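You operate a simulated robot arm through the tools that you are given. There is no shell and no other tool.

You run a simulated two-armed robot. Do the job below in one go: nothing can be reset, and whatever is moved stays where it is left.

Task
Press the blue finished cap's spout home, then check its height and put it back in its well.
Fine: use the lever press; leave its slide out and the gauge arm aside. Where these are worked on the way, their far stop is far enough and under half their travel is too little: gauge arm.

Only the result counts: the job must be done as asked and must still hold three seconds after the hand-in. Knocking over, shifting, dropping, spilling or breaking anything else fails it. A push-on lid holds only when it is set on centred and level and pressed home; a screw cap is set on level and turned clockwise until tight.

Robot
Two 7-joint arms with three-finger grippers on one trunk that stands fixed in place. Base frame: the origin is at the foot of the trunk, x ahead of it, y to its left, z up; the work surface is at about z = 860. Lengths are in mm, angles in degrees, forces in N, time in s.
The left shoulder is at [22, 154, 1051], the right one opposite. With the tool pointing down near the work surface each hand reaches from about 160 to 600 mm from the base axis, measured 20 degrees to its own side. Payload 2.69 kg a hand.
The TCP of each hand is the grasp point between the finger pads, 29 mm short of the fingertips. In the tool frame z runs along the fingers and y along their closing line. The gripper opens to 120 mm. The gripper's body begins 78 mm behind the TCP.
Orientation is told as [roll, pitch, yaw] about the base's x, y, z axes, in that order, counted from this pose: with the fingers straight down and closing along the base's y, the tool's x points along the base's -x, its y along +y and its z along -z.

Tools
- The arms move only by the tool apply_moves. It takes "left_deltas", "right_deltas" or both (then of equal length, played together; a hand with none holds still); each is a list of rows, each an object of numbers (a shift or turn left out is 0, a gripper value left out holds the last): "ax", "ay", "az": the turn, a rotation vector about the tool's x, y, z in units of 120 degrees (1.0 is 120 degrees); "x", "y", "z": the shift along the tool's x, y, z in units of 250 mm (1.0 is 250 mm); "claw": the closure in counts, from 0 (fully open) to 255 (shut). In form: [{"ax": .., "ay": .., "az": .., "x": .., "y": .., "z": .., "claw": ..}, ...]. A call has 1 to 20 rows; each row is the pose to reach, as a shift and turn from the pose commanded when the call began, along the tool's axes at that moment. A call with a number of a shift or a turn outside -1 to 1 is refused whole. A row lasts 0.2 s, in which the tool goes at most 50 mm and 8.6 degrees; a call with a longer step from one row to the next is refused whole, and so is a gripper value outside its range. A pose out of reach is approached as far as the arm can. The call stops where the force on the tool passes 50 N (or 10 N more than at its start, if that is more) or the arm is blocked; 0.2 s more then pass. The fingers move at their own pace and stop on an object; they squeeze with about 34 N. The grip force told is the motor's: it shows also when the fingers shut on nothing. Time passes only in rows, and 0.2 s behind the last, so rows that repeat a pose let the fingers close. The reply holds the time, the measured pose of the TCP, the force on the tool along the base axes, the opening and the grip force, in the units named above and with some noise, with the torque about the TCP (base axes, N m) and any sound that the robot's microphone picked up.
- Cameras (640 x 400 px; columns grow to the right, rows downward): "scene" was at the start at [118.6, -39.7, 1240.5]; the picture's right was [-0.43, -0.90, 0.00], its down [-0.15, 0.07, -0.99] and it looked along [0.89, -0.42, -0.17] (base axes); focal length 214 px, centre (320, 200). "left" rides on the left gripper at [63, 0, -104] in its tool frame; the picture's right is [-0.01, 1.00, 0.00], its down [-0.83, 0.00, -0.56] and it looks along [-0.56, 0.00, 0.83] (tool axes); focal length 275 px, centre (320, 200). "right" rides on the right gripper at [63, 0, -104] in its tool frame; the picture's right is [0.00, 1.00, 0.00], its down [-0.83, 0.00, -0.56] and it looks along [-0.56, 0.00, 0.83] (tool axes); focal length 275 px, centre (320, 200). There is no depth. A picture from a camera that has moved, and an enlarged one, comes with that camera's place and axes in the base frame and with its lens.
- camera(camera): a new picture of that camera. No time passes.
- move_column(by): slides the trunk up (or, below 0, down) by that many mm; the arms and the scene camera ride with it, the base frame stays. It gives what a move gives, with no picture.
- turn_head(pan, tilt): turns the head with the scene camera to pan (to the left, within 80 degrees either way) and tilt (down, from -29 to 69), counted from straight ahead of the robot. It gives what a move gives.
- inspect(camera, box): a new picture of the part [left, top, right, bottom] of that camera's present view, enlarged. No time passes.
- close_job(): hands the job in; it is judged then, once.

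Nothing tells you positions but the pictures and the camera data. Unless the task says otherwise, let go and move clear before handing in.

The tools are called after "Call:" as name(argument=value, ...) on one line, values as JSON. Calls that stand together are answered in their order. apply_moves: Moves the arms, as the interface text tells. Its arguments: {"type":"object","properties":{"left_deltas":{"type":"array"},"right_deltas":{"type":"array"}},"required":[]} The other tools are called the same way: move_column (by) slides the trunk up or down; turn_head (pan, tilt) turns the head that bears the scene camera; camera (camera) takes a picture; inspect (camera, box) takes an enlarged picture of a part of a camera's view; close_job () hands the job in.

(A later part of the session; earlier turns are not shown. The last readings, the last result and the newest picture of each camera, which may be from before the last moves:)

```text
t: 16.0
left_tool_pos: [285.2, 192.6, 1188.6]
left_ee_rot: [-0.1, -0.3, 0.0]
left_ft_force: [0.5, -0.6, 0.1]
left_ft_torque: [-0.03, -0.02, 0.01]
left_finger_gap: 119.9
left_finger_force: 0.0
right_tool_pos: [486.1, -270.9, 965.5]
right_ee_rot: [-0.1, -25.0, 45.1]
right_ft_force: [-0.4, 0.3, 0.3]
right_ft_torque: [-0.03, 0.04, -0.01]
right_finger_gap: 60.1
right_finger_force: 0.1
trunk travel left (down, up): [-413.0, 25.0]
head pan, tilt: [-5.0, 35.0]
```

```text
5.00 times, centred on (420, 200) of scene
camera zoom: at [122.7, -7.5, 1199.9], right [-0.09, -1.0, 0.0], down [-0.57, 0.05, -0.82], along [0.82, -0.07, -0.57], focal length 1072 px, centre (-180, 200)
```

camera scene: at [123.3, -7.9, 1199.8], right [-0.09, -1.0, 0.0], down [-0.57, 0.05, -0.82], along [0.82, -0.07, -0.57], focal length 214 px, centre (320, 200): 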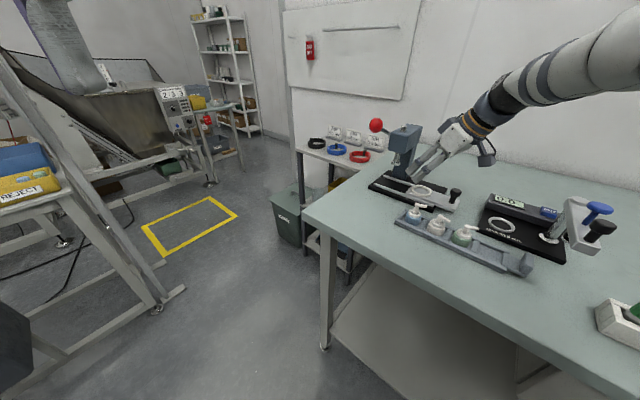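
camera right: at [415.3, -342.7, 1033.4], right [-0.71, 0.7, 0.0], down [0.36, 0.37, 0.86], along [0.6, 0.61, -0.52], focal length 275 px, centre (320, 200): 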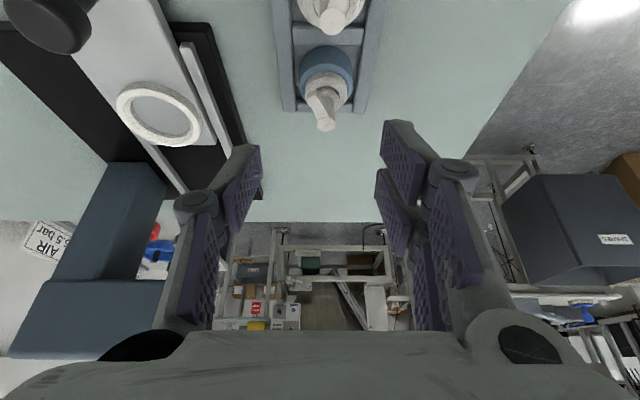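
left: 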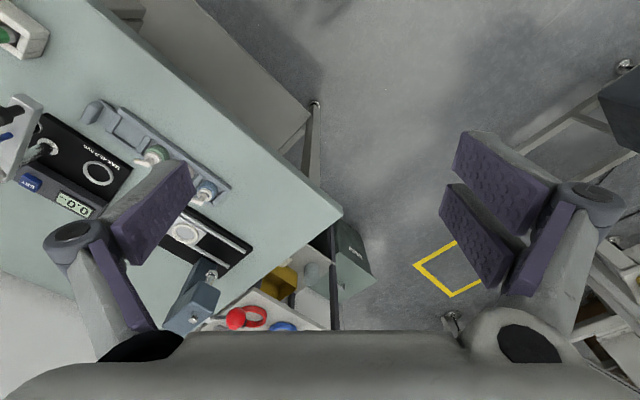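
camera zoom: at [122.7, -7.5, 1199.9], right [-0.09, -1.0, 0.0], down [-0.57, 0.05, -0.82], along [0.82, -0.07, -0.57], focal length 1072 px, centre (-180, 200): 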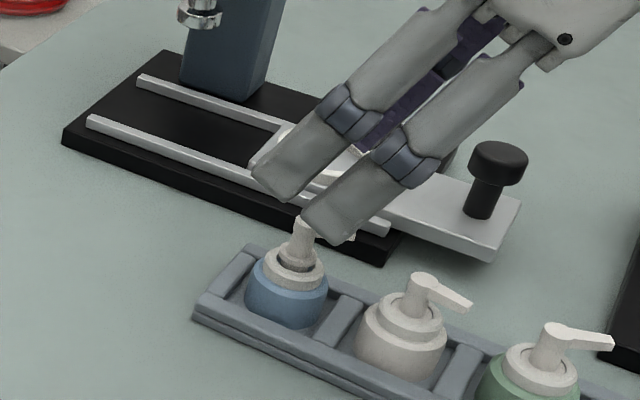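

The cap sits about 3.4 mm to +Y of the gripper mid-plane. I'll correct that and descend most of the way.

Call:
apply_moves(right_deltas=[{"y": 0.0136}, {"y": 0.0136, "x": 0.03, "z": 0.065}, {"y": 0.0136, "x": 0.06, "z": 0.13}, {"y": 0.0136, "x": 0.0846, "z": 0.1813}, {"y": 0.0136, "x": 0.0846, "z": 0.1813}])

Call:
camera(camera="right")

Call:
inspect(camera="scene", box=[390, 180, 460, 230])

Call:
inspect(camera="right", box=[230, 20, 410, 170])

```text
t: 17.2
left_tool_pos: [285.9, 193.1, 1188.4]
left_ee_rot: [-0.1, -0.2, 0.0]
left_ft_force: [0.1, 0.4, 0.1]
left_ft_torque: [-0.04, 0.0, -0.03]
left_finger_gap: 120.0
left_finger_force: 0.0
right_tool_pos: [484.3, -270.0, 915.5]
right_ee_rot: [-0.1, -25.0, 45.1]
right_ft_force: [0.0, -0.6, 0.1]
right_ft_torque: [0.0, 0.02, -0.03]
right_finger_gap: 60.6
right_finger_force: 0.0
trunk travel left (down, up): [-413.0, 25.0]
head pan, tilt: [-5.0, 35.0]
```

```text
taken
camera right: at [413.3, -340.6, 983.0], right [-0.71, 0.7, 0.0], down [0.36, 0.37, 0.86], along [0.6, 0.61, -0.52], focal length 275 px, centre (320, 200)
```

right: 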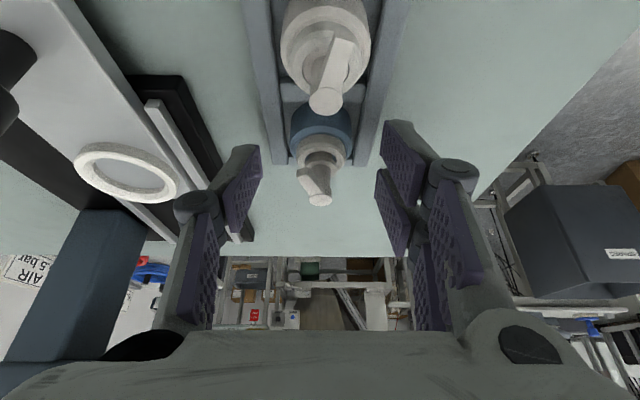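

```text
8.00 times, centred on (425, 205) of scene
camera zoom: at [122.3, -7.3, 1200.0], right [-0.09, -1.0, 0.0], down [-0.57, 0.05, -0.82], along [0.82, -0.07, -0.57], focal length 1716 px, centre (-520, 160)
```

zoom: 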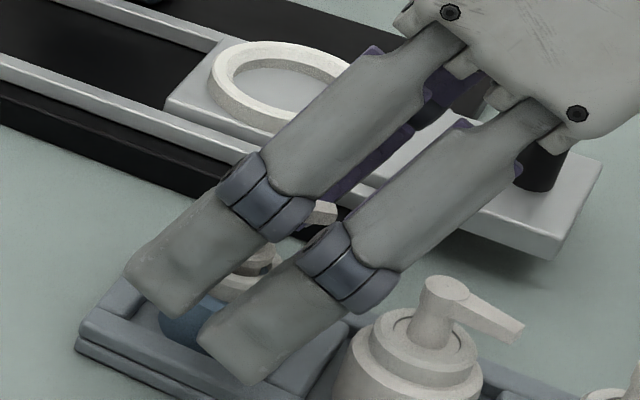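

```text
2.67 times, centred on (320, 95) of right
camera zoom: at [413.3, -340.6, 983.0], right [-0.71, 0.7, 0.0], down [0.36, 0.37, 0.86], along [0.6, 0.61, -0.52], focal length 734 px, centre (320, 480)
```

zoom: 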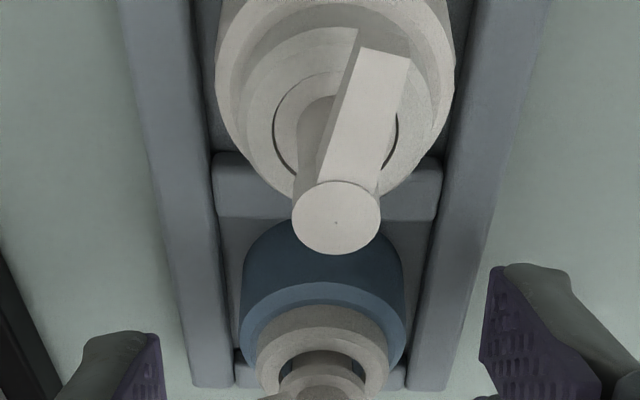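

Call:
apply_moves(right_deltas=[{"x": 0.0085, "z": 0.018}, {"x": 0.0169, "z": 0.0363}, {"x": 0.0169, "z": 0.0363}])

Call:
inspect(camera="scene", box=[390, 190, 450, 232])

Call:
inspect(camera="right", box=[230, 40, 410, 240])

```text
t: 18.0
left_tool_pos: [285.4, 193.0, 1188.3]
left_ee_rot: [-0.1, -0.2, 0.1]
left_ft_force: [-0.3, 0.7, 0.8]
left_ft_torque: [0.03, 0.0, -0.01]
left_finger_gap: 120.2
left_finger_force: 0.1
right_tool_pos: [483.8, -267.2, 904.7]
right_ee_rot: [-0.1, -25.0, 45.1]
right_ft_force: [0.3, 0.7, 2.2]
right_ft_torque: [0.08, 0.07, -0.01]
right_finger_gap: 61.1
right_finger_force: 1.1
trunk travel left (down, up): [-413.0, 25.0]
head pan, tilt: [-5.0, 35.0]
```

```text
9.52 times, centred on (420, 211) of scene
camera zoom: at [122.3, -7.3, 1200.0], right [-0.09, -1.0, 0.0], down [-0.57, 0.05, -0.82], along [0.82, -0.07, -0.57], focal length 2043 px, centre (-632, 95)
```

zoom: 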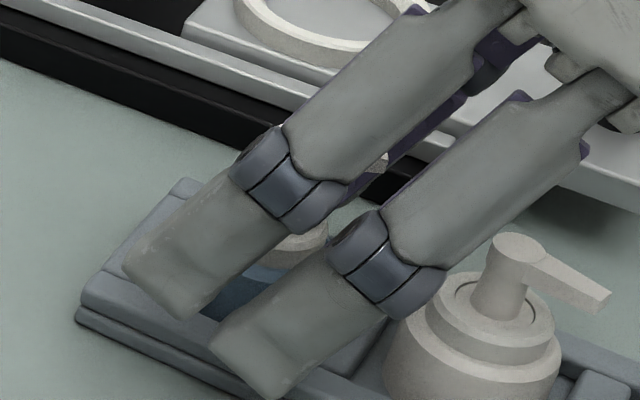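

```text
2.00 times, centred on (320, 140) of right
camera zoom: at [412.5, -339.8, 972.8], right [-0.71, 0.7, 0.0], down [0.36, 0.37, 0.86], along [0.6, 0.61, -0.52], focal length 551 px, centre (320, 320)
```

zoom: 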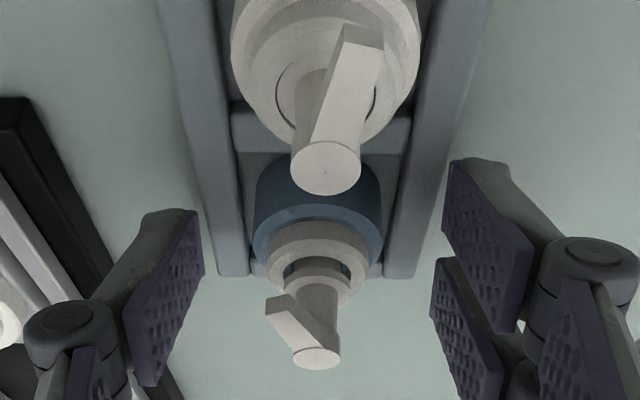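

Slight contact with the rail at this height. I'll lift 1.5 mm and close.

Call:
apply_moves(right_deltas=[{"x": -0.0025, "z": -0.0054}, {"x": -0.0025, "z": -0.0054, "claw": 150}, {"x": -0.0025, "z": -0.0054, "claw": 170}, {"x": -0.0025, "z": -0.0054, "claw": 182}])

Call:
inspect(camera="right", box=[230, 40, 410, 240])

Call:
inspect(camera="scene", box=[390, 190, 450, 232])

```text
t: 19.0
left_tool_pos: [285.5, 192.5, 1190.1]
left_ee_rot: [-0.2, -0.2, 0.0]
left_ft_force: [-0.3, -0.3, -0.2]
left_ft_torque: [-0.01, 0.02, -0.03]
left_finger_gap: 120.0
left_finger_force: 0.1
right_tool_pos: [483.6, -267.2, 906.3]
right_ee_rot: [-0.2, -25.1, 45.1]
right_ft_force: [0.1, 0.2, 3.7]
right_ft_torque: [0.05, 0.05, -0.13]
right_finger_gap: 42.8
right_finger_force: 6.2
trunk travel left (down, up): [-413.0, 25.0]
head pan, tilt: [-5.0, 35.0]
```

```text
2.00 times, centred on (320, 140) of right
camera zoom: at [412.3, -340.0, 974.7], right [-0.71, 0.7, 0.0], down [0.36, 0.37, 0.86], along [0.6, 0.61, -0.52], focal length 551 px, centre (320, 320)
```

zoom: 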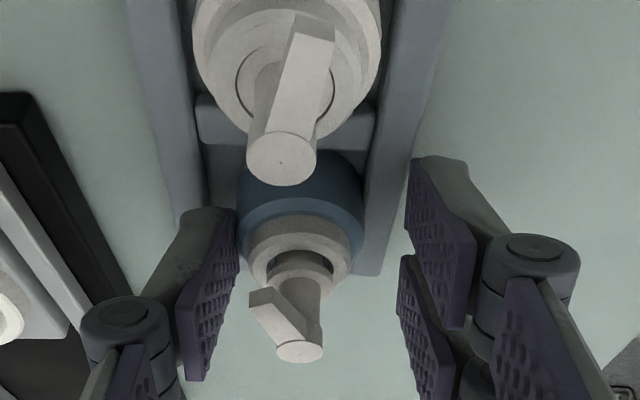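

```text
9.52 times, centred on (420, 211) of scene
camera zoom: at [122.1, -7.2, 1200.1], right [-0.09, -1.0, 0.0], down [-0.57, 0.05, -0.82], along [0.82, -0.07, -0.57], focal length 2043 px, centre (-632, 95)
```

zoom: 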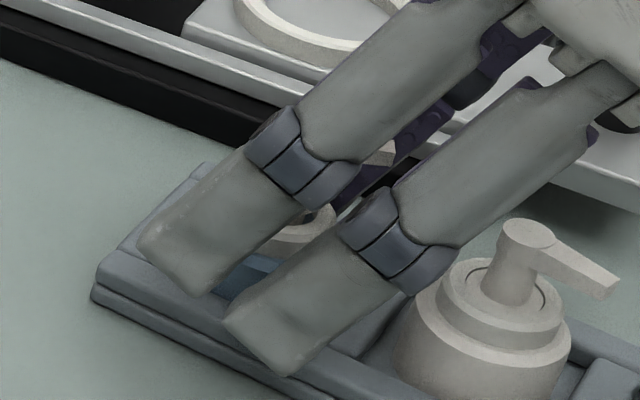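

The front finger caught the outside of the rack's rail and dragged the rack a few mm. I'll open, lift off, and measure the shift so I can push the rack back.

Call:
apply_moves(right_deltas=[{"claw": 150}, {"claw": 127}, {"claw": 120}])

Call:
apply_moves(right_deltas=[{"x": -0.034, "z": -0.0725}, {"x": -0.068, "z": -0.145}, {"x": -0.1014, "z": -0.2175}, {"x": -0.1014, "z": -0.2175}])

Call:
inspect(camera="scene", box=[390, 190, 490, 255])

Call:
inspect(camera="scene", box=[400, 200, 450, 235])

Call:
inspect(camera="right", box=[240, 40, 400, 140])

```text
t: 19.8
left_tool_pos: [285.1, 192.5, 1189.0]
left_ee_rot: [-0.1, -0.2, 0.0]
left_ft_force: [-0.4, 0.3, 0.0]
left_ft_torque: [0.02, 0.0, -0.02]
left_finger_gap: 120.0
left_finger_force: 0.0
right_tool_pos: [483.0, -268.3, 905.6]
right_ee_rot: [-0.1, -25.1, 45.1]
right_ft_force: [0.6, 0.5, 0.1]
right_ft_torque: [0.05, 0.03, -0.01]
right_finger_gap: 63.4
right_finger_force: 0.1
trunk travel left (down, up): [-413.0, 25.0]
head pan, tilt: [-5.0, 35.0]
```

```text
t: 20.8
left_tool_pos: [286.5, 193.9, 1186.8]
left_ee_rot: [-0.1, -0.3, 0.0]
left_ft_force: [0.8, -0.7, -1.2]
left_ft_torque: [-0.01, 0.01, -0.04]
left_finger_gap: 120.1
left_finger_force: 0.1
right_tool_pos: [483.2, -267.7, 964.9]
right_ee_rot: [-0.1, -25.1, 45.1]
right_ft_force: [-0.5, -0.2, 0.5]
right_ft_torque: [-0.04, -0.01, 0.02]
right_finger_gap: 63.6
right_finger_force: 0.2
trunk travel left (down, up): [-413.0, 25.0]
head pan, tilt: [-5.0, 35.0]
```

```text
6.15 times, centred on (440, 222) of scene
camera zoom: at [122.6, -7.4, 1199.9], right [-0.09, -1.0, 0.0], down [-0.57, 0.05, -0.82], along [0.82, -0.07, -0.57], focal length 1320 px, centre (-418, 62)
```

zoom: 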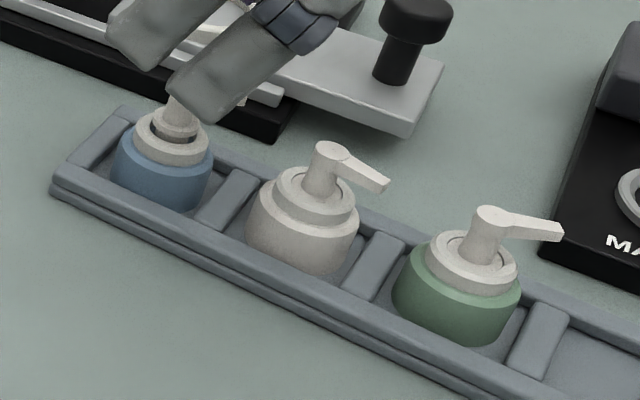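

```text
11.43 times, centred on (425, 218) of scene
camera zoom: at [122.6, -7.4, 1199.9], right [-0.09, -1.0, 0.0], down [-0.57, 0.05, -0.82], along [0.82, -0.07, -0.57], focal length 2451 px, centre (-880, 0)
```

zoom: 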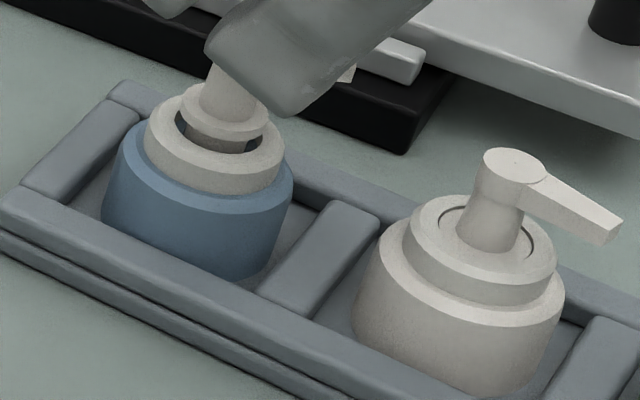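

```text
4.00 times, centred on (320, 90) of right
camera zoom: at [413.2, -339.7, 1033.1], right [-0.71, 0.7, 0.0], down [0.36, 0.37, 0.86], along [0.6, 0.61, -0.52], focal length 1101 px, centre (320, 640)
```

zoom: 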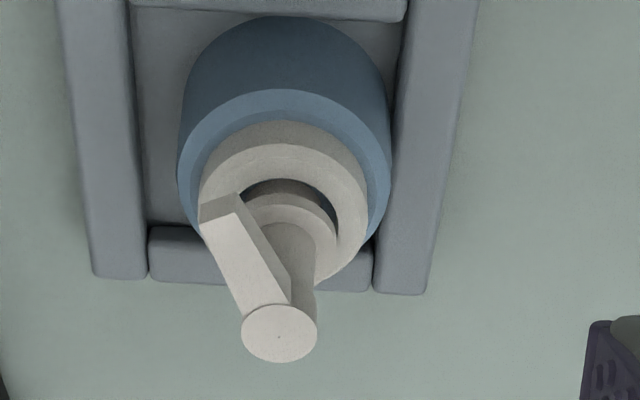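

The rack is shifted about 9 mm at the blue end. The fingers at 60 mm opening straddled it unevenly, and the rack is about 59 mm wide. The gripper is still on the rack's original centreline, so I'll close gently on the rails from outside and re-centre it.

Call:
apply_moves(right_deltas=[{"claw": 72}, {"claw": 72, "x": 0.03, "z": 0.065}, {"claw": 72, "x": 0.06, "z": 0.13}, {"claw": 72, "x": 0.09, "z": 0.194}, {"claw": 72, "x": 0.1133, "z": 0.2429}, {"claw": 72, "x": 0.1133, "z": 0.2429}])

Call:
camera(camera="right")

Call:
inspect(camera="scene", box=[390, 190, 460, 240])

```text
t: 22.2
left_tool_pos: [284.3, 192.3, 1188.3]
left_ee_rot: [-0.2, -0.1, 0.1]
left_ft_force: [-0.1, -0.1, 0.0]
left_ft_torque: [0.0, 0.01, -0.03]
left_finger_gap: 120.2
left_finger_force: 0.1
right_tool_pos: [483.4, -266.8, 898.8]
right_ee_rot: [-0.2, -25.0, 45.1]
right_ft_force: [-0.6, 0.9, 1.0]
right_ft_torque: [0.0, 0.02, -0.01]
right_finger_gap: 86.1
right_finger_force: 0.0
trunk travel left (down, up): [-413.0, 25.0]
head pan, tilt: [-5.0, 35.0]
```

```text
taken
camera right: at [412.6, -338.4, 967.1], right [-0.71, 0.7, 0.0], down [0.36, 0.37, 0.86], along [0.6, 0.61, -0.52], focal length 275 px, centre (320, 200)
```

right: 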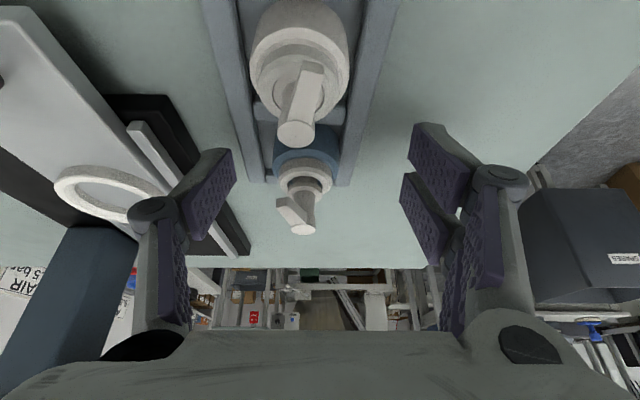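

```text
8.00 times, centred on (425, 215) of scene
camera zoom: at [122.3, -7.3, 1200.0], right [-0.09, -1.0, 0.0], down [-0.57, 0.05, -0.82], along [0.82, -0.07, -0.57], focal length 1716 px, centre (-520, 80)
```

zoom: 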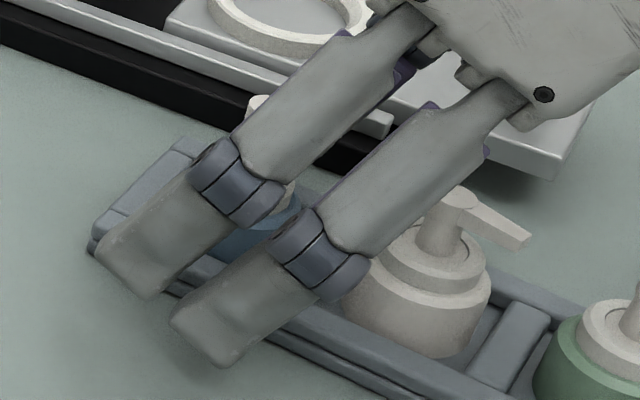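

I now notice the gripper has two fingers on the front side and one behind. Under tilt, one of the front pair sits lower, and that's what caught the rail. I'll lift, go tool-down at yaw 45, and re-centre the rack with level fingertips.

Call:
apply_moves(right_deltas=[{"x": -0.034, "z": -0.0725}, {"x": -0.068, "z": -0.145}, {"x": -0.1014, "z": -0.2175}])

Call:
apply_moves(right_deltas=[{"ay": 0.07}, {"ay": 0.14}, {"ay": 0.2083}, {"ay": 0.2083}])

Call:
camera(camera="right")

Call:
inspect(camera="scene", box=[370, 120, 490, 240])

```text
t: 23.0
left_tool_pos: [284.6, 193.0, 1189.2]
left_ee_rot: [-0.1, -0.3, 0.0]
left_ft_force: [0.1, 0.3, -1.2]
left_ft_torque: [0.0, -0.01, 0.0]
left_finger_gap: 119.9
left_finger_force: 0.1
right_tool_pos: [482.1, -267.3, 960.5]
right_ee_rot: [-0.1, -25.0, 45.1]
right_ft_force: [-0.5, 0.1, -0.6]
right_ft_torque: [0.02, -0.02, 0.0]
right_finger_gap: 85.9
right_finger_force: 0.0
trunk travel left (down, up): [-413.0, 25.0]
head pan, tilt: [-5.0, 35.0]
```

```text
t: 24.0
left_tool_pos: [284.5, 192.5, 1187.4]
left_ee_rot: [-0.1, -0.3, -0.1]
left_ft_force: [-0.1, -0.3, 1.3]
left_ft_torque: [-0.01, -0.02, 0.0]
left_finger_gap: 119.9
left_finger_force: 0.1
right_tool_pos: [483.0, -267.8, 959.6]
right_ee_rot: [-0.1, 0.1, 45.1]
right_ft_force: [0.7, -0.8, 0.0]
right_ft_torque: [-0.01, -0.03, -0.01]
right_finger_gap: 86.2
right_finger_force: 0.1
trunk travel left (down, up): [-413.0, 25.0]
head pan, tilt: [-5.0, 35.0]
```

```text
taken
camera right: at [438.8, -312.1, 1063.7], right [-0.71, 0.7, 0.0], down [0.58, 0.59, 0.56], along [0.39, 0.39, -0.83], focal length 275 px, centre (320, 200)
```

right: 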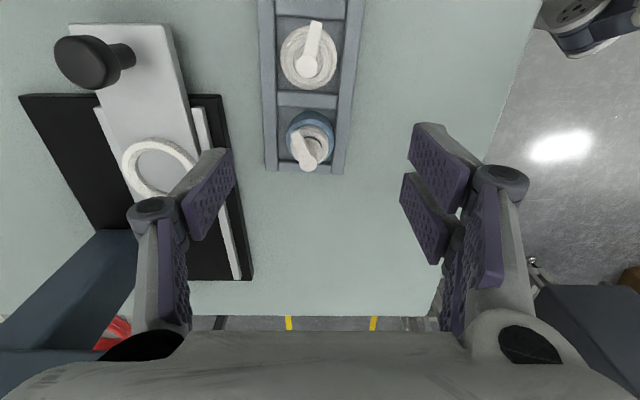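

```text
3.33 times, centred on (430, 180) of scene
camera zoom: at [122.2, -7.6, 1200.1], right [-0.09, -1.0, 0.0], down [-0.57, 0.05, -0.82], along [0.82, -0.07, -0.57], focal length 715 px, centre (-47, 267)
```

zoom: 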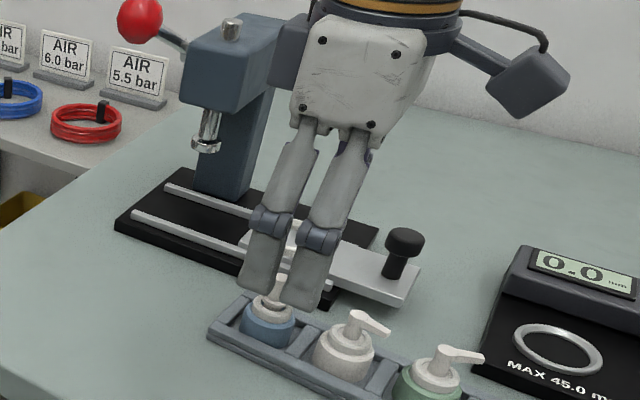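

Call:
apply_moves(right_deltas=[{"x": -0.0424}, {"x": -0.0424, "z": 0.065}, {"x": -0.0424, "z": 0.13}, {"x": -0.0424, "z": 0.195}, {"x": -0.0424, "z": 0.22}, {"x": -0.0424, "z": 0.22}])

Call:
camera(camera="right")

Call:
inspect(camera="scene", box=[370, 160, 490, 240])

```text
t: 25.4
left_tool_pos: [285.1, 192.2, 1189.7]
left_ee_rot: [-0.1, -0.1, 0.0]
left_ft_force: [-0.2, 0.1, -0.4]
left_ft_torque: [0.01, 0.03, -0.04]
left_finger_gap: 119.9
left_finger_force: 0.0
right_tool_pos: [489.5, -260.5, 906.4]
right_ee_rot: [-0.1, 0.0, 45.1]
right_ft_force: [0.5, 0.6, -0.3]
right_ft_torque: [-0.02, 0.01, 0.0]
right_finger_gap: 86.0
right_finger_force: 0.0
trunk travel left (down, up): [-413.0, 25.0]
head pan, tilt: [-5.0, 35.0]
```

```text
taken
camera right: at [446.2, -305.2, 1010.0], right [-0.71, 0.7, 0.0], down [0.58, 0.59, 0.56], along [0.39, 0.39, -0.83], focal length 275 px, centre (320, 200)
```

right: 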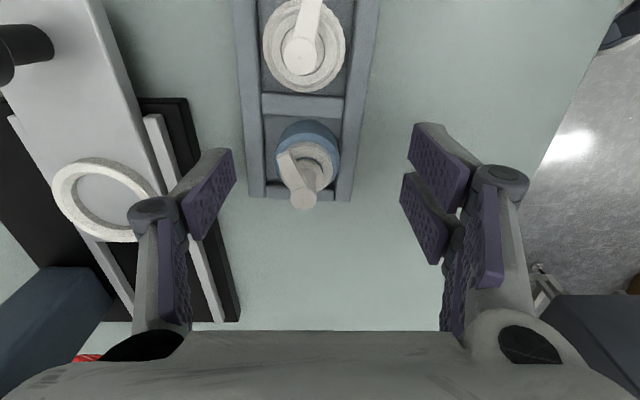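

```text
5.00 times, centred on (430, 200) of scene
camera zoom: at [122.4, -7.4, 1200.0], right [-0.09, -1.0, 0.0], down [-0.57, 0.05, -0.82], along [0.82, -0.07, -0.57], focal length 1072 px, centre (-230, 200)
```

zoom: 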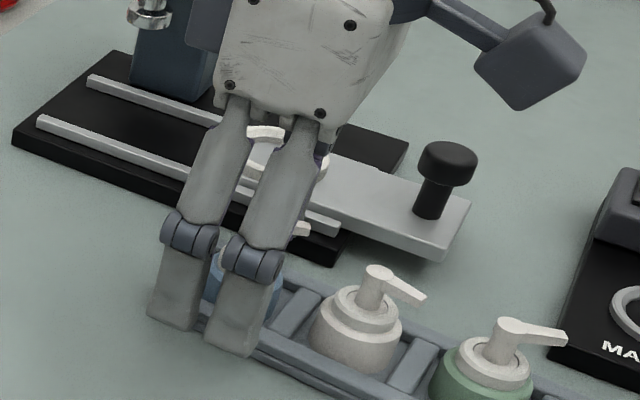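

Call:
apply_moves(right_deltas=[{"z": 0.0456}, {"z": 0.0456, "claw": 90}, {"z": 0.0456, "claw": 105}, {"z": 0.0456, "claw": 115}, {"z": 0.0456, "claw": 121}, {"z": 0.0456, "claw": 121}])

Call:
camera(camera="right")

```text
t: 26.8
left_tool_pos: [284.2, 193.7, 1188.5]
left_ee_rot: [-0.2, -0.3, 0.1]
left_ft_force: [0.0, 0.1, 0.9]
left_ft_torque: [-0.02, -0.02, 0.01]
left_finger_gap: 120.0
left_finger_force: 0.1
right_tool_pos: [489.3, -259.2, 895.2]
right_ee_rot: [-0.2, -0.2, 45.2]
right_ft_force: [6.3, -3.9, 22.7]
right_ft_torque: [-0.6, -0.93, 0.03]
right_finger_gap: 73.5
right_finger_force: 7.5
trunk travel left (down, up): [-413.0, 25.0]
head pan, tilt: [-5.0, 35.0]
```

```text
taken
camera right: at [445.6, -304.3, 1000.5], right [-0.71, 0.7, -0.01], down [0.58, 0.59, 0.56], along [0.4, 0.39, -0.83], focal length 275 px, centre (320, 200)
```

right: 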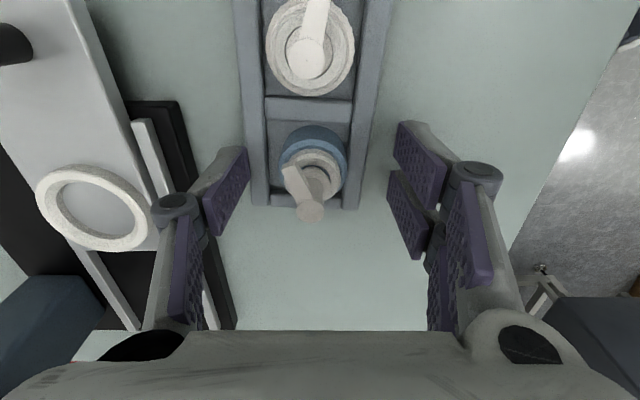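

Call:
inspect(camera="right", box=[190, 110, 450, 270])

Call:
inspect(camera="scene", box=[390, 185, 450, 235])

```text
2.46 times, centred on (320, 190) of right
camera zoom: at [445.6, -304.3, 1000.5], right [-0.71, 0.7, -0.01], down [0.58, 0.59, 0.56], along [0.4, 0.39, -0.83], focal length 678 px, centre (320, 225)
```

zoom: 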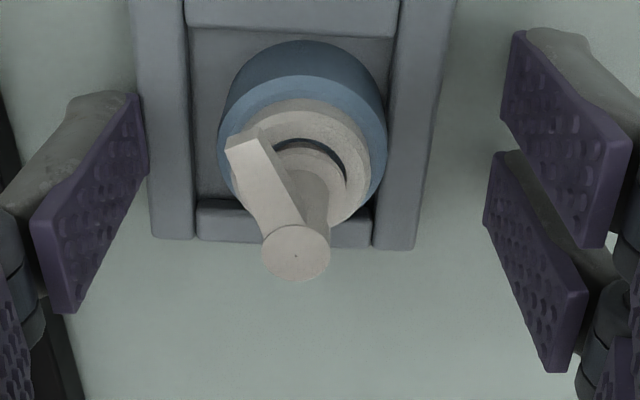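

```text
8.00 times, centred on (420, 210) of scene
camera zoom: at [121.3, -7.0, 1200.3], right [-0.09, -1.0, 0.0], down [-0.57, 0.05, -0.82], along [0.82, -0.07, -0.57], focal length 1716 px, centre (-480, 120)
```

zoom: 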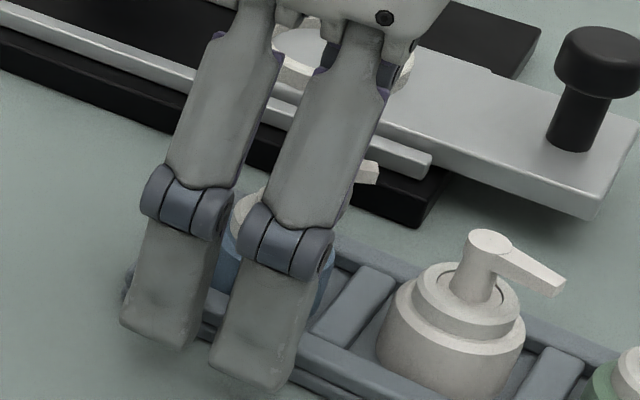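

Call:
apply_moves(right_deltas=[{"claw": 95}, {"claw": 80}, {"z": -0.01, "claw": 80}, {"z": -0.01, "claw": 80}])

Call:
apply_moves(right_deltas=[{"claw": 95}, {"claw": 100}, {"claw": 104}])

```text
t: 27.8
left_tool_pos: [285.7, 193.1, 1189.3]
left_ee_rot: [-0.1, -0.2, 0.1]
left_ft_force: [-0.1, -0.5, -0.5]
left_ft_torque: [-0.02, -0.01, 0.03]
left_finger_gap: 119.9
left_finger_force: 0.0
right_tool_pos: [488.5, -261.1, 895.6]
right_ee_rot: [0.0, 0.0, 45.0]
right_ft_force: [0.0, -0.2, -0.3]
right_ft_torque: [-0.01, -0.04, 0.05]
right_finger_gap: 82.1
right_finger_force: 0.1
trunk travel left (down, up): [-413.0, 25.0]
head pan, tilt: [-5.0, 35.0]
```

```text
t: 28.6
left_tool_pos: [285.0, 191.7, 1189.1]
left_ee_rot: [-0.2, -0.2, 0.0]
left_ft_force: [-0.1, -0.9, 0.0]
left_ft_torque: [0.03, -0.02, 0.04]
left_finger_gap: 119.8
left_finger_force: 0.1
right_tool_pos: [490.3, -260.4, 896.7]
right_ee_rot: [-0.2, -0.1, 45.1]
right_ft_force: [0.3, -0.9, 4.4]
right_ft_torque: [-0.13, -0.17, 0.0]
right_finger_gap: 73.0
right_finger_force: 1.6
trunk travel left (down, up): [-413.0, 25.0]
head pan, tilt: [-5.0, 35.0]
```

Call:
apply_moves(right_deltas=[{"claw": 80}, {"claw": 80, "y": 0.012}, {"claw": 80, "y": 0.024}, {"claw": 80, "y": 0.032}, {"claw": 80, "y": 0.032}])

Call:
inspect(camera="right", box=[190, 110, 450, 270])

Call:
inspect(camera="scene", box=[390, 190, 490, 255])

```text
t: 29.8
left_tool_pos: [286.0, 193.1, 1188.7]
left_ee_rot: [-0.1, -0.2, 0.0]
left_ft_force: [-0.3, 0.8, 0.1]
left_ft_torque: [-0.02, -0.01, -0.02]
left_finger_gap: 119.9
left_finger_force: 0.1
right_tool_pos: [485.4, -252.4, 895.1]
right_ee_rot: [-0.1, 0.0, 45.1]
right_ft_force: [0.4, -0.8, 0.1]
right_ft_torque: [0.0, 0.02, -0.01]
right_finger_gap: 82.3
right_finger_force: 0.1
trunk travel left (down, up): [-413.0, 25.0]
head pan, tilt: [-5.0, 35.0]
```

```text
2.46 times, centred on (320, 190) of right
camera zoom: at [441.1, -298.5, 999.8], right [-0.71, 0.7, 0.0], down [0.58, 0.59, 0.56], along [0.39, 0.39, -0.83], focal length 678 px, centre (320, 225)
```

zoom: 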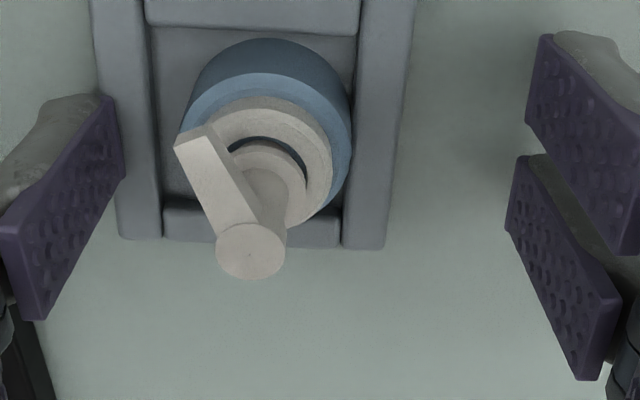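

```text
6.15 times, centred on (440, 222) of scene
camera zoom: at [122.4, -7.4, 1200.0], right [-0.09, -1.0, 0.0], down [-0.57, 0.05, -0.82], along [0.82, -0.07, -0.57], focal length 1320 px, centre (-418, 62)
```

zoom: 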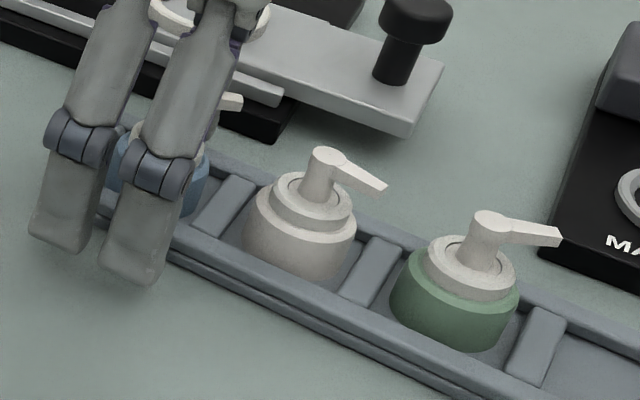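

Call:
apply_moves(right_deltas=[{"y": 0.008}, {"y": 0.016}, {"y": 0.02}, {"y": 0.02}])

Call:
inspect(camera="right", box=[190, 110, 450, 270])

Call:
inspect(camera="scene", box=[390, 190, 490, 255])

```text
t: 30.8
left_tool_pos: [285.9, 190.9, 1188.4]
left_ee_rot: [-0.1, -0.1, 0.0]
left_ft_force: [-0.4, 0.5, -0.3]
left_ft_torque: [-0.02, 0.03, 0.01]
left_finger_gap: 119.8
left_finger_force: 0.1
right_tool_pos: [481.2, -250.6, 895.3]
right_ee_rot: [0.0, -0.1, 45.1]
right_ft_force: [0.3, 0.3, 0.5]
right_ft_torque: [0.0, 0.01, -0.02]
right_finger_gap: 82.7
right_finger_force: 0.0
trunk travel left (down, up): [-413.0, 25.0]
head pan, tilt: [-5.0, 35.0]
```

```text
2.46 times, centred on (320, 190) of right
camera zoom: at [437.7, -295.0, 999.8], right [-0.71, 0.7, 0.0], down [0.58, 0.59, 0.56], along [0.39, 0.39, -0.83], focal length 678 px, centre (320, 225)
```

zoom: 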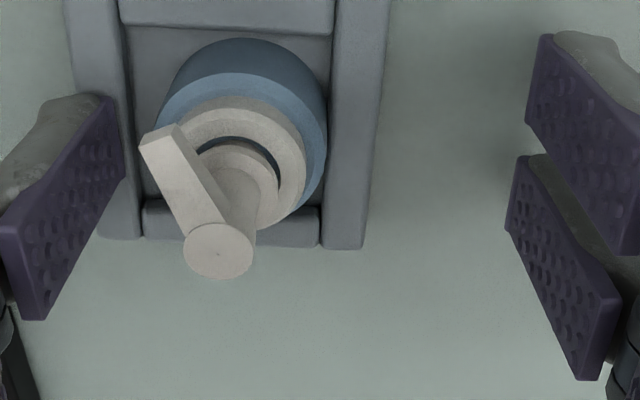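

```text
6.15 times, centred on (440, 222) of scene
camera zoom: at [122.4, -7.4, 1200.0], right [-0.09, -1.0, 0.0], down [-0.57, 0.05, -0.82], along [0.82, -0.07, -0.57], focal length 1320 px, centre (-418, 62)
```

zoom: 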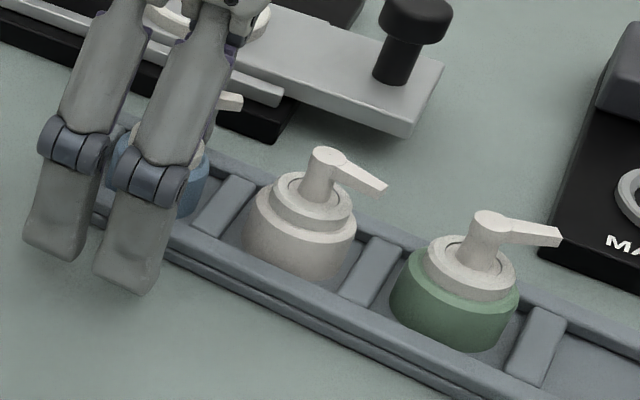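

The thumb is riding above the rail, because the open fingertips reach only about 20 mm past the TCP. I'll back off, lower 9 mm, and push the rack forward again.

Call:
apply_moves(right_deltas=[{"y": -0.03}, {"y": -0.06}, {"y": -0.06, "z": 0.02}, {"y": -0.06, "z": 0.035}, {"y": -0.06, "z": 0.035}])

Call:
inspect(camera="right", box=[190, 110, 450, 270])

```text
t: 32.0
left_tool_pos: [285.3, 192.3, 1188.9]
left_ee_rot: [-0.1, -0.2, 0.0]
left_ft_force: [-0.3, -0.7, 0.4]
left_ft_torque: [0.03, 0.02, 0.03]
left_finger_gap: 120.1
left_finger_force: 0.2
right_tool_pos: [493.2, -261.3, 886.8]
right_ee_rot: [-0.1, 0.0, 45.1]
right_ft_force: [-0.2, 0.4, 0.6]
right_ft_torque: [-0.02, 0.01, 0.05]
right_finger_gap: 82.2
right_finger_force: 0.0
trunk travel left (down, up): [-413.0, 25.0]
head pan, tilt: [-5.0, 35.0]
```

```text
2.46 times, centred on (320, 190) of right
camera zoom: at [448.4, -306.5, 990.3], right [-0.71, 0.7, 0.0], down [0.58, 0.59, 0.56], along [0.39, 0.39, -0.83], focal length 678 px, centre (320, 225)
```

zoom: 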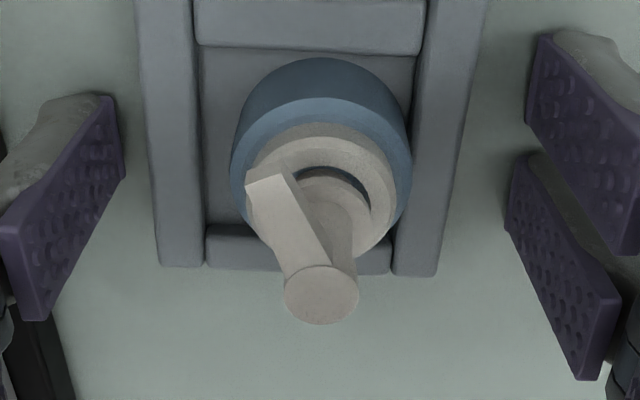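

Call:
apply_moves(right_deltas=[{"y": 0.014}, {"y": 0.028}, {"y": 0.036}, {"y": 0.044}, {"y": 0.044}])

Call:
inspect(camera="right", box=[190, 110, 450, 270])

Call:
inspect(camera="scene", box=[390, 190, 490, 255])

```text
t: 33.2
left_tool_pos: [283.8, 191.6, 1188.6]
left_ee_rot: [-0.1, -0.2, -0.1]
left_ft_force: [0.1, -0.9, -1.2]
left_ft_torque: [0.0, 0.0, 0.01]
left_finger_gap: 120.0
left_finger_force: 0.0
right_tool_pos: [483.6, -254.9, 886.8]
right_ee_rot: [-0.1, 0.0, 45.2]
right_ft_force: [-0.3, -0.1, 0.0]
right_ft_torque: [0.01, -0.02, -0.02]
right_finger_gap: 82.8
right_finger_force: 0.2
trunk travel left (down, up): [-413.0, 25.0]
head pan, tilt: [-5.0, 35.0]
```

```text
2.46 times, centred on (320, 190) of right
camera zoom: at [440.3, -298.8, 990.8], right [-0.71, 0.7, 0.0], down [0.58, 0.59, 0.56], along [0.39, 0.39, -0.83], focal length 678 px, centre (320, 225)
```

zoom: 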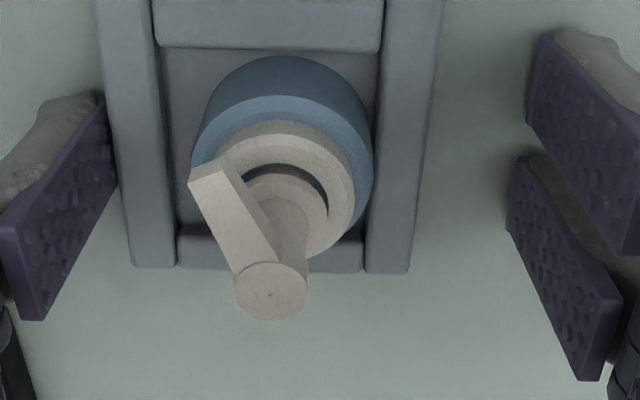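

```text
6.15 times, centred on (440, 222) of scene
camera zoom: at [122.5, -7.4, 1200.0], right [-0.09, -1.0, 0.0], down [-0.57, 0.05, -0.82], along [0.82, -0.07, -0.57], focal length 1320 px, centre (-418, 62)
```

zoom: 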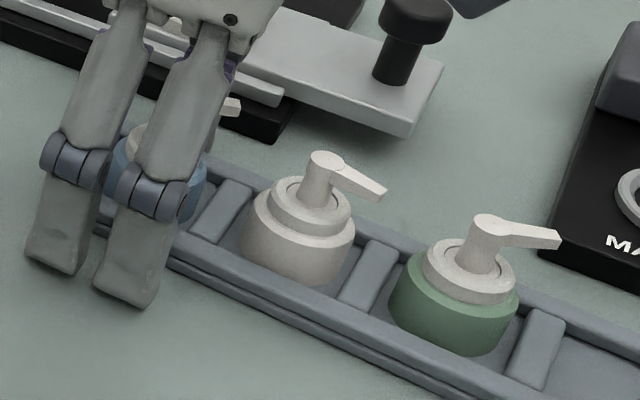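

Call:
apply_moves(right_deltas=[{"y": 0.004}, {"y": 0.008}, {"y": 0.008}])

Call:
inspect(camera="scene", box=[390, 190, 490, 255])

Call:
apply_moves(right_deltas=[{"y": -0.02}, {"y": -0.036}, {"y": -0.036, "z": -0.08}, {"y": -0.036, "z": -0.2}, {"y": -0.036, "z": -0.32}, {"y": -0.036, "z": -0.32}])

Call:
inspect(camera="scene", box=[390, 190, 490, 255])

Call:
inspect(camera="scene", box=[400, 200, 450, 235])

Call:
camera(camera="right")

```text
t: 34.0
left_tool_pos: [285.1, 192.9, 1188.5]
left_ee_rot: [-0.1, -0.3, -0.1]
left_ft_force: [-0.2, 0.5, 0.3]
left_ft_torque: [0.01, 0.01, 0.02]
left_finger_gap: 120.2
left_finger_force: 0.1
right_tool_pos: [481.2, -252.5, 886.9]
right_ee_rot: [-0.1, 0.0, 45.1]
right_ft_force: [-0.4, -0.8, 0.6]
right_ft_torque: [-0.02, -0.01, 0.0]
right_finger_gap: 82.9
right_finger_force: 0.8
trunk travel left (down, up): [-413.0, 25.0]
head pan, tilt: [-5.0, 35.0]
```

```text
6.15 times, centred on (440, 222) of scene
camera zoom: at [122.5, -7.4, 1200.0], right [-0.09, -1.0, 0.0], down [-0.57, 0.05, -0.82], along [0.82, -0.07, -0.57], focal length 1320 px, centre (-418, 62)
```

zoom: 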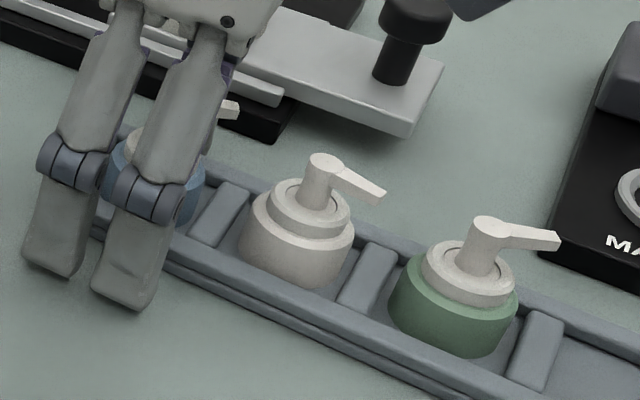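

```text
t: 35.4
left_tool_pos: [285.7, 192.8, 1187.8]
left_ee_rot: [-0.1, -0.1, 0.0]
left_ft_force: [0.7, 0.3, -0.5]
left_ft_torque: [0.02, 0.03, -0.02]
left_finger_gap: 120.1
left_finger_force: 0.1
right_tool_pos: [488.4, -258.3, 968.4]
right_ee_rot: [-0.1, 0.0, 45.2]
right_ft_force: [-1.2, 0.1, 0.7]
right_ft_torque: [0.03, -0.05, 0.01]
right_finger_gap: 82.4
right_finger_force: 0.0
trunk travel left (down, up): [-413.0, 25.0]
head pan, tilt: [-5.0, 35.0]
```

```text
6.15 times, centred on (440, 222) of scene
camera zoom: at [122.7, -7.4, 1199.9], right [-0.09, -1.0, 0.0], down [-0.57, 0.05, -0.82], along [0.82, -0.07, -0.57], focal length 1320 px, centre (-418, 62)
```

zoom: 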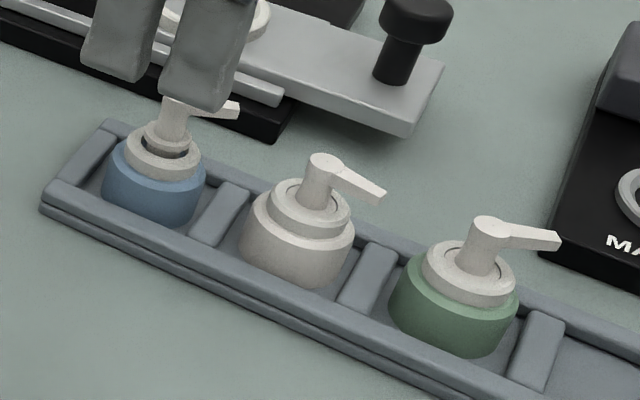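

```text
11.43 times, centred on (425, 218) of scene
camera zoom: at [122.7, -7.4, 1199.9], right [-0.09, -1.0, 0.0], down [-0.57, 0.05, -0.82], along [0.82, -0.07, -0.57], focal length 2451 px, centre (-880, 0)
```

zoom: 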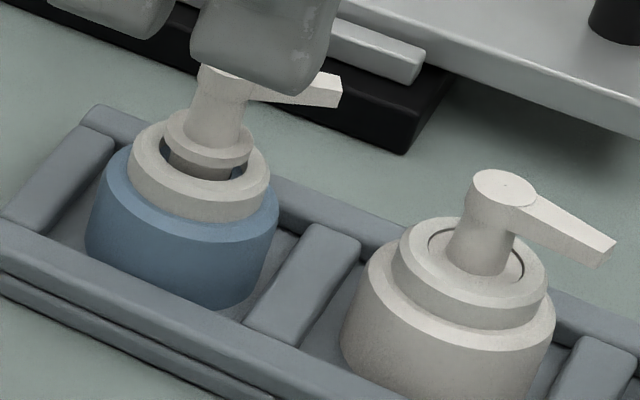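

```text
taken
camera right: at [445.5, -303.5, 1072.6], right [-0.71, 0.7, 0.0], down [0.58, 0.59, 0.56], along [0.39, 0.39, -0.83], focal length 275 px, centre (320, 200)
```

right: 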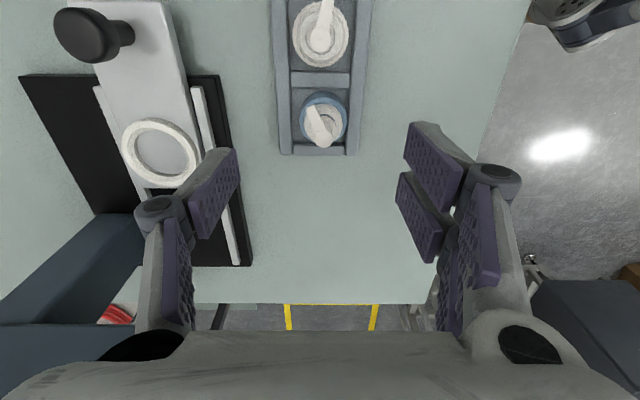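

The rack is back to within about 1 mm of its original place. Now I'll check how far the fingertips reach at a small opening, in free air.

Call:
apply_moves(right_deltas=[{"claw": 130}, {"claw": 170}, {"claw": 181}, {"claw": 181}])

Call:
inspect(camera="right", box=[190, 110, 450, 270])

Call:
inspect(camera="scene", box=[370, 130, 490, 230])

```text
t: 36.4
left_tool_pos: [285.9, 193.5, 1188.7]
left_ee_rot: [-0.1, -0.2, 0.0]
left_ft_force: [-0.4, 0.0, 0.0]
left_ft_torque: [0.04, -0.01, -0.05]
left_finger_gap: 120.1
left_finger_force: 0.1
right_tool_pos: [489.4, -258.7, 968.7]
right_ee_rot: [-0.1, 0.0, 45.2]
right_ft_force: [0.0, 0.8, -0.5]
right_ft_torque: [0.02, 0.01, 0.01]
right_finger_gap: 34.7
right_finger_force: 0.1
trunk travel left (down, up): [-413.0, 25.0]
head pan, tilt: [-5.0, 35.0]
```

```text
2.46 times, centred on (320, 190) of right
camera zoom: at [445.3, -303.5, 1072.5], right [-0.71, 0.7, 0.0], down [0.58, 0.59, 0.56], along [0.39, 0.39, -0.83], focal length 678 px, centre (320, 225)
```

zoom: 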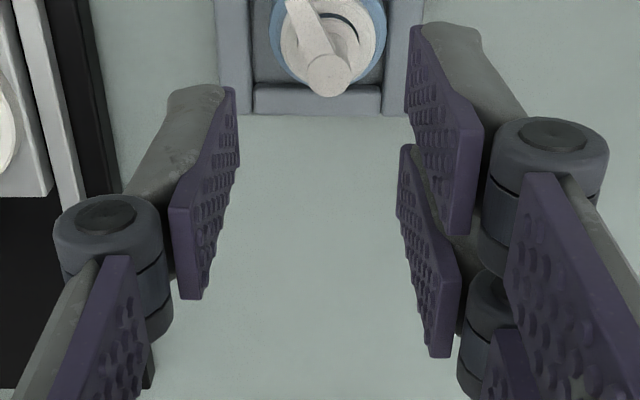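

```text
4.00 times, centred on (430, 180) of scene
camera zoom: at [122.4, -7.4, 1200.0], right [-0.09, -1.0, 0.0], down [-0.57, 0.05, -0.82], along [0.82, -0.07, -0.57], focal length 858 px, centre (-120, 280)
```

zoom: 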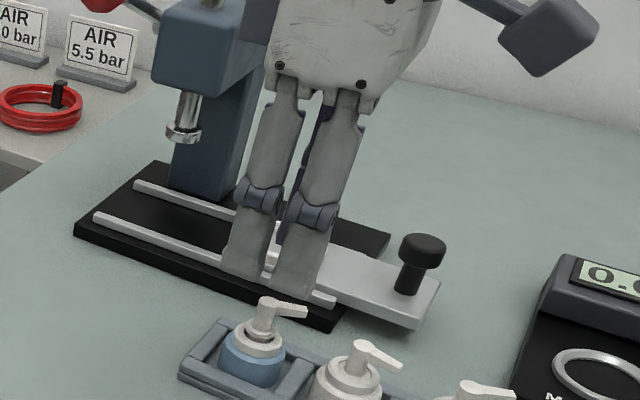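

Call:
apply_moves(right_deltas=[{"claw": 127}, {"x": -0.0167, "y": -0.094, "z": 0.022}, {"x": -0.0335, "y": -0.188, "z": 0.045}, {"x": -0.05, "y": -0.283, "z": 0.067}, {"x": -0.067, "y": -0.377, "z": 0.09}, {"x": -0.0837, "y": -0.471, "z": 0.112}, {"x": -0.0837, "y": -0.471, "z": 0.112}])

Call:
camera(camera="right")

Call:
inspect(camera="scene", box=[360, 100, 500, 220])

```text
t: 38.0
left_tool_pos: [287.3, 191.8, 1188.8]
left_ee_rot: [-0.2, -0.1, 0.0]
left_ft_force: [-0.2, -0.3, -0.1]
left_ft_torque: [-0.03, 0.07, 0.0]
left_finger_gap: 120.1
left_finger_force: 0.0
right_tool_pos: [565.9, -322.0, 937.8]
right_ee_rot: [-0.1, 0.0, 45.1]
right_ft_force: [-0.5, -0.7, 0.1]
right_ft_torque: [0.0, -0.01, -0.02]
right_finger_gap: 60.4
right_finger_force: 0.1
right hand out of reach, approached as far as the arm can: row 6, 7
trunk travel left (down, up): [-413.0, 25.0]
head pan, tilt: [-5.0, 35.0]
```

```text
taken
camera right: at [522.1, -367.8, 1042.5], right [-0.71, 0.7, 0.0], down [0.58, 0.59, 0.56], along [0.39, 0.39, -0.83], focal length 275 px, centre (320, 200)
```

right: 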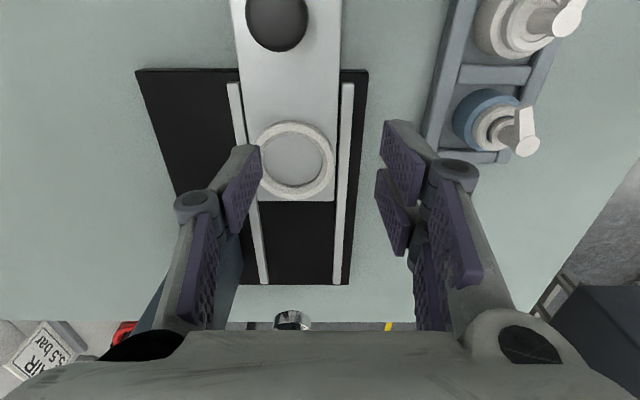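

```text
3.33 times, centred on (430, 160) of scene
camera zoom: at [122.7, -7.4, 1199.9], right [-0.09, -1.0, 0.0], down [-0.57, 0.05, -0.82], along [0.82, -0.07, -0.57], focal length 715 px, centre (-47, 333)
```

zoom: 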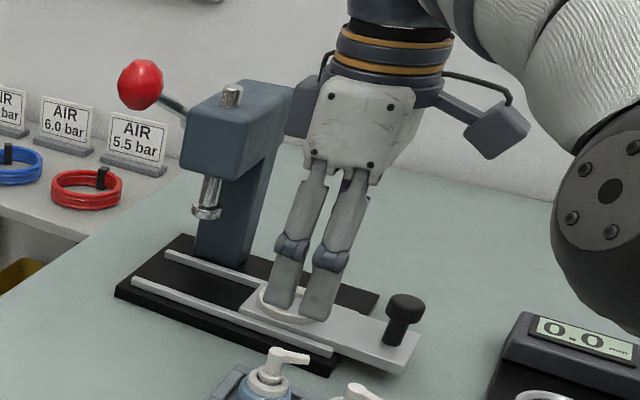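

Call:
move_column(by=24)

Call:
apply_moves(right_deltas=[{"z": 0.1}, {"z": 0.15}, {"z": 0.15}])

```text
t: 38.7
left_tool_pos: [286.3, 191.1, 1214.5]
left_ee_rot: [-0.1, 0.0, 0.0]
left_ft_force: [0.4, -0.8, -1.1]
left_ft_torque: [0.06, 0.11, -0.01]
left_finger_gap: 119.9
left_finger_force: 0.0
right_tool_pos: [554.4, -323.0, 1020.9]
right_ee_rot: [-4.4, -4.4, 45.3]
right_ft_force: [0.3, 0.5, -0.5]
right_ft_torque: [0.02, 0.06, -0.04]
right_finger_gap: 60.2
right_finger_force: 0.1
trunk travel left (down, up): [-437.0, 1.0]
head pan, tilt: [-5.0, 35.0]
```

```text
t: 39.5
left_tool_pos: [284.8, 192.4, 1214.9]
left_ee_rot: [-0.1, -0.1, 0.0]
left_ft_force: [0.0, 0.0, 0.3]
left_ft_torque: [-0.03, 0.01, 0.03]
left_finger_gap: 120.2
left_finger_force: 0.1
right_tool_pos: [558.1, -323.3, 984.1]
right_ee_rot: [-4.6, -4.5, 45.3]
right_ft_force: [0.5, 0.1, -0.3]
right_ft_torque: [-0.01, 0.01, -0.05]
right_finger_gap: 60.2
right_finger_force: 0.1
trunk travel left (down, up): [-437.0, 1.0]
head pan, tilt: [-5.0, 35.0]
```

Call:
apply_moves(right_deltas=[{"z": 0.0}, {"z": 0.0}, {"z": 0.0}])

Call:
inspect(camera="scene", box=[340, 60, 540, 220])

```text
t: 40.3
left_tool_pos: [284.7, 192.7, 1213.5]
left_ee_rot: [0.1, 0.0, -0.1]
left_ft_force: [-0.4, 0.0, -0.3]
left_ft_torque: [0.0, -0.03, 0.01]
left_finger_gap: 120.2
left_finger_force: 0.1
right_tool_pos: [558.0, -322.9, 985.0]
right_ee_rot: [-4.5, -4.6, 45.4]
right_ft_force: [-1.1, 0.4, -0.1]
right_ft_torque: [0.02, 0.02, 0.04]
right_finger_gap: 60.2
right_finger_force: 0.0
trunk travel left (down, up): [-437.0, 1.0]
head pan, tilt: [-5.0, 35.0]
```

```text
2.50 times, centred on (440, 140) of scene
camera zoom: at [92.6, -7.4, 1224.6], right [-0.09, -1.0, 0.0], down [-0.57, 0.05, -0.82], along [0.82, -0.07, -0.57], focal length 536 px, centre (20, 350)
```

zoom: 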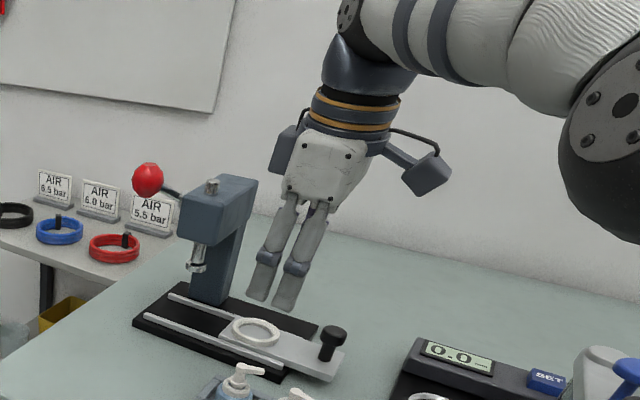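

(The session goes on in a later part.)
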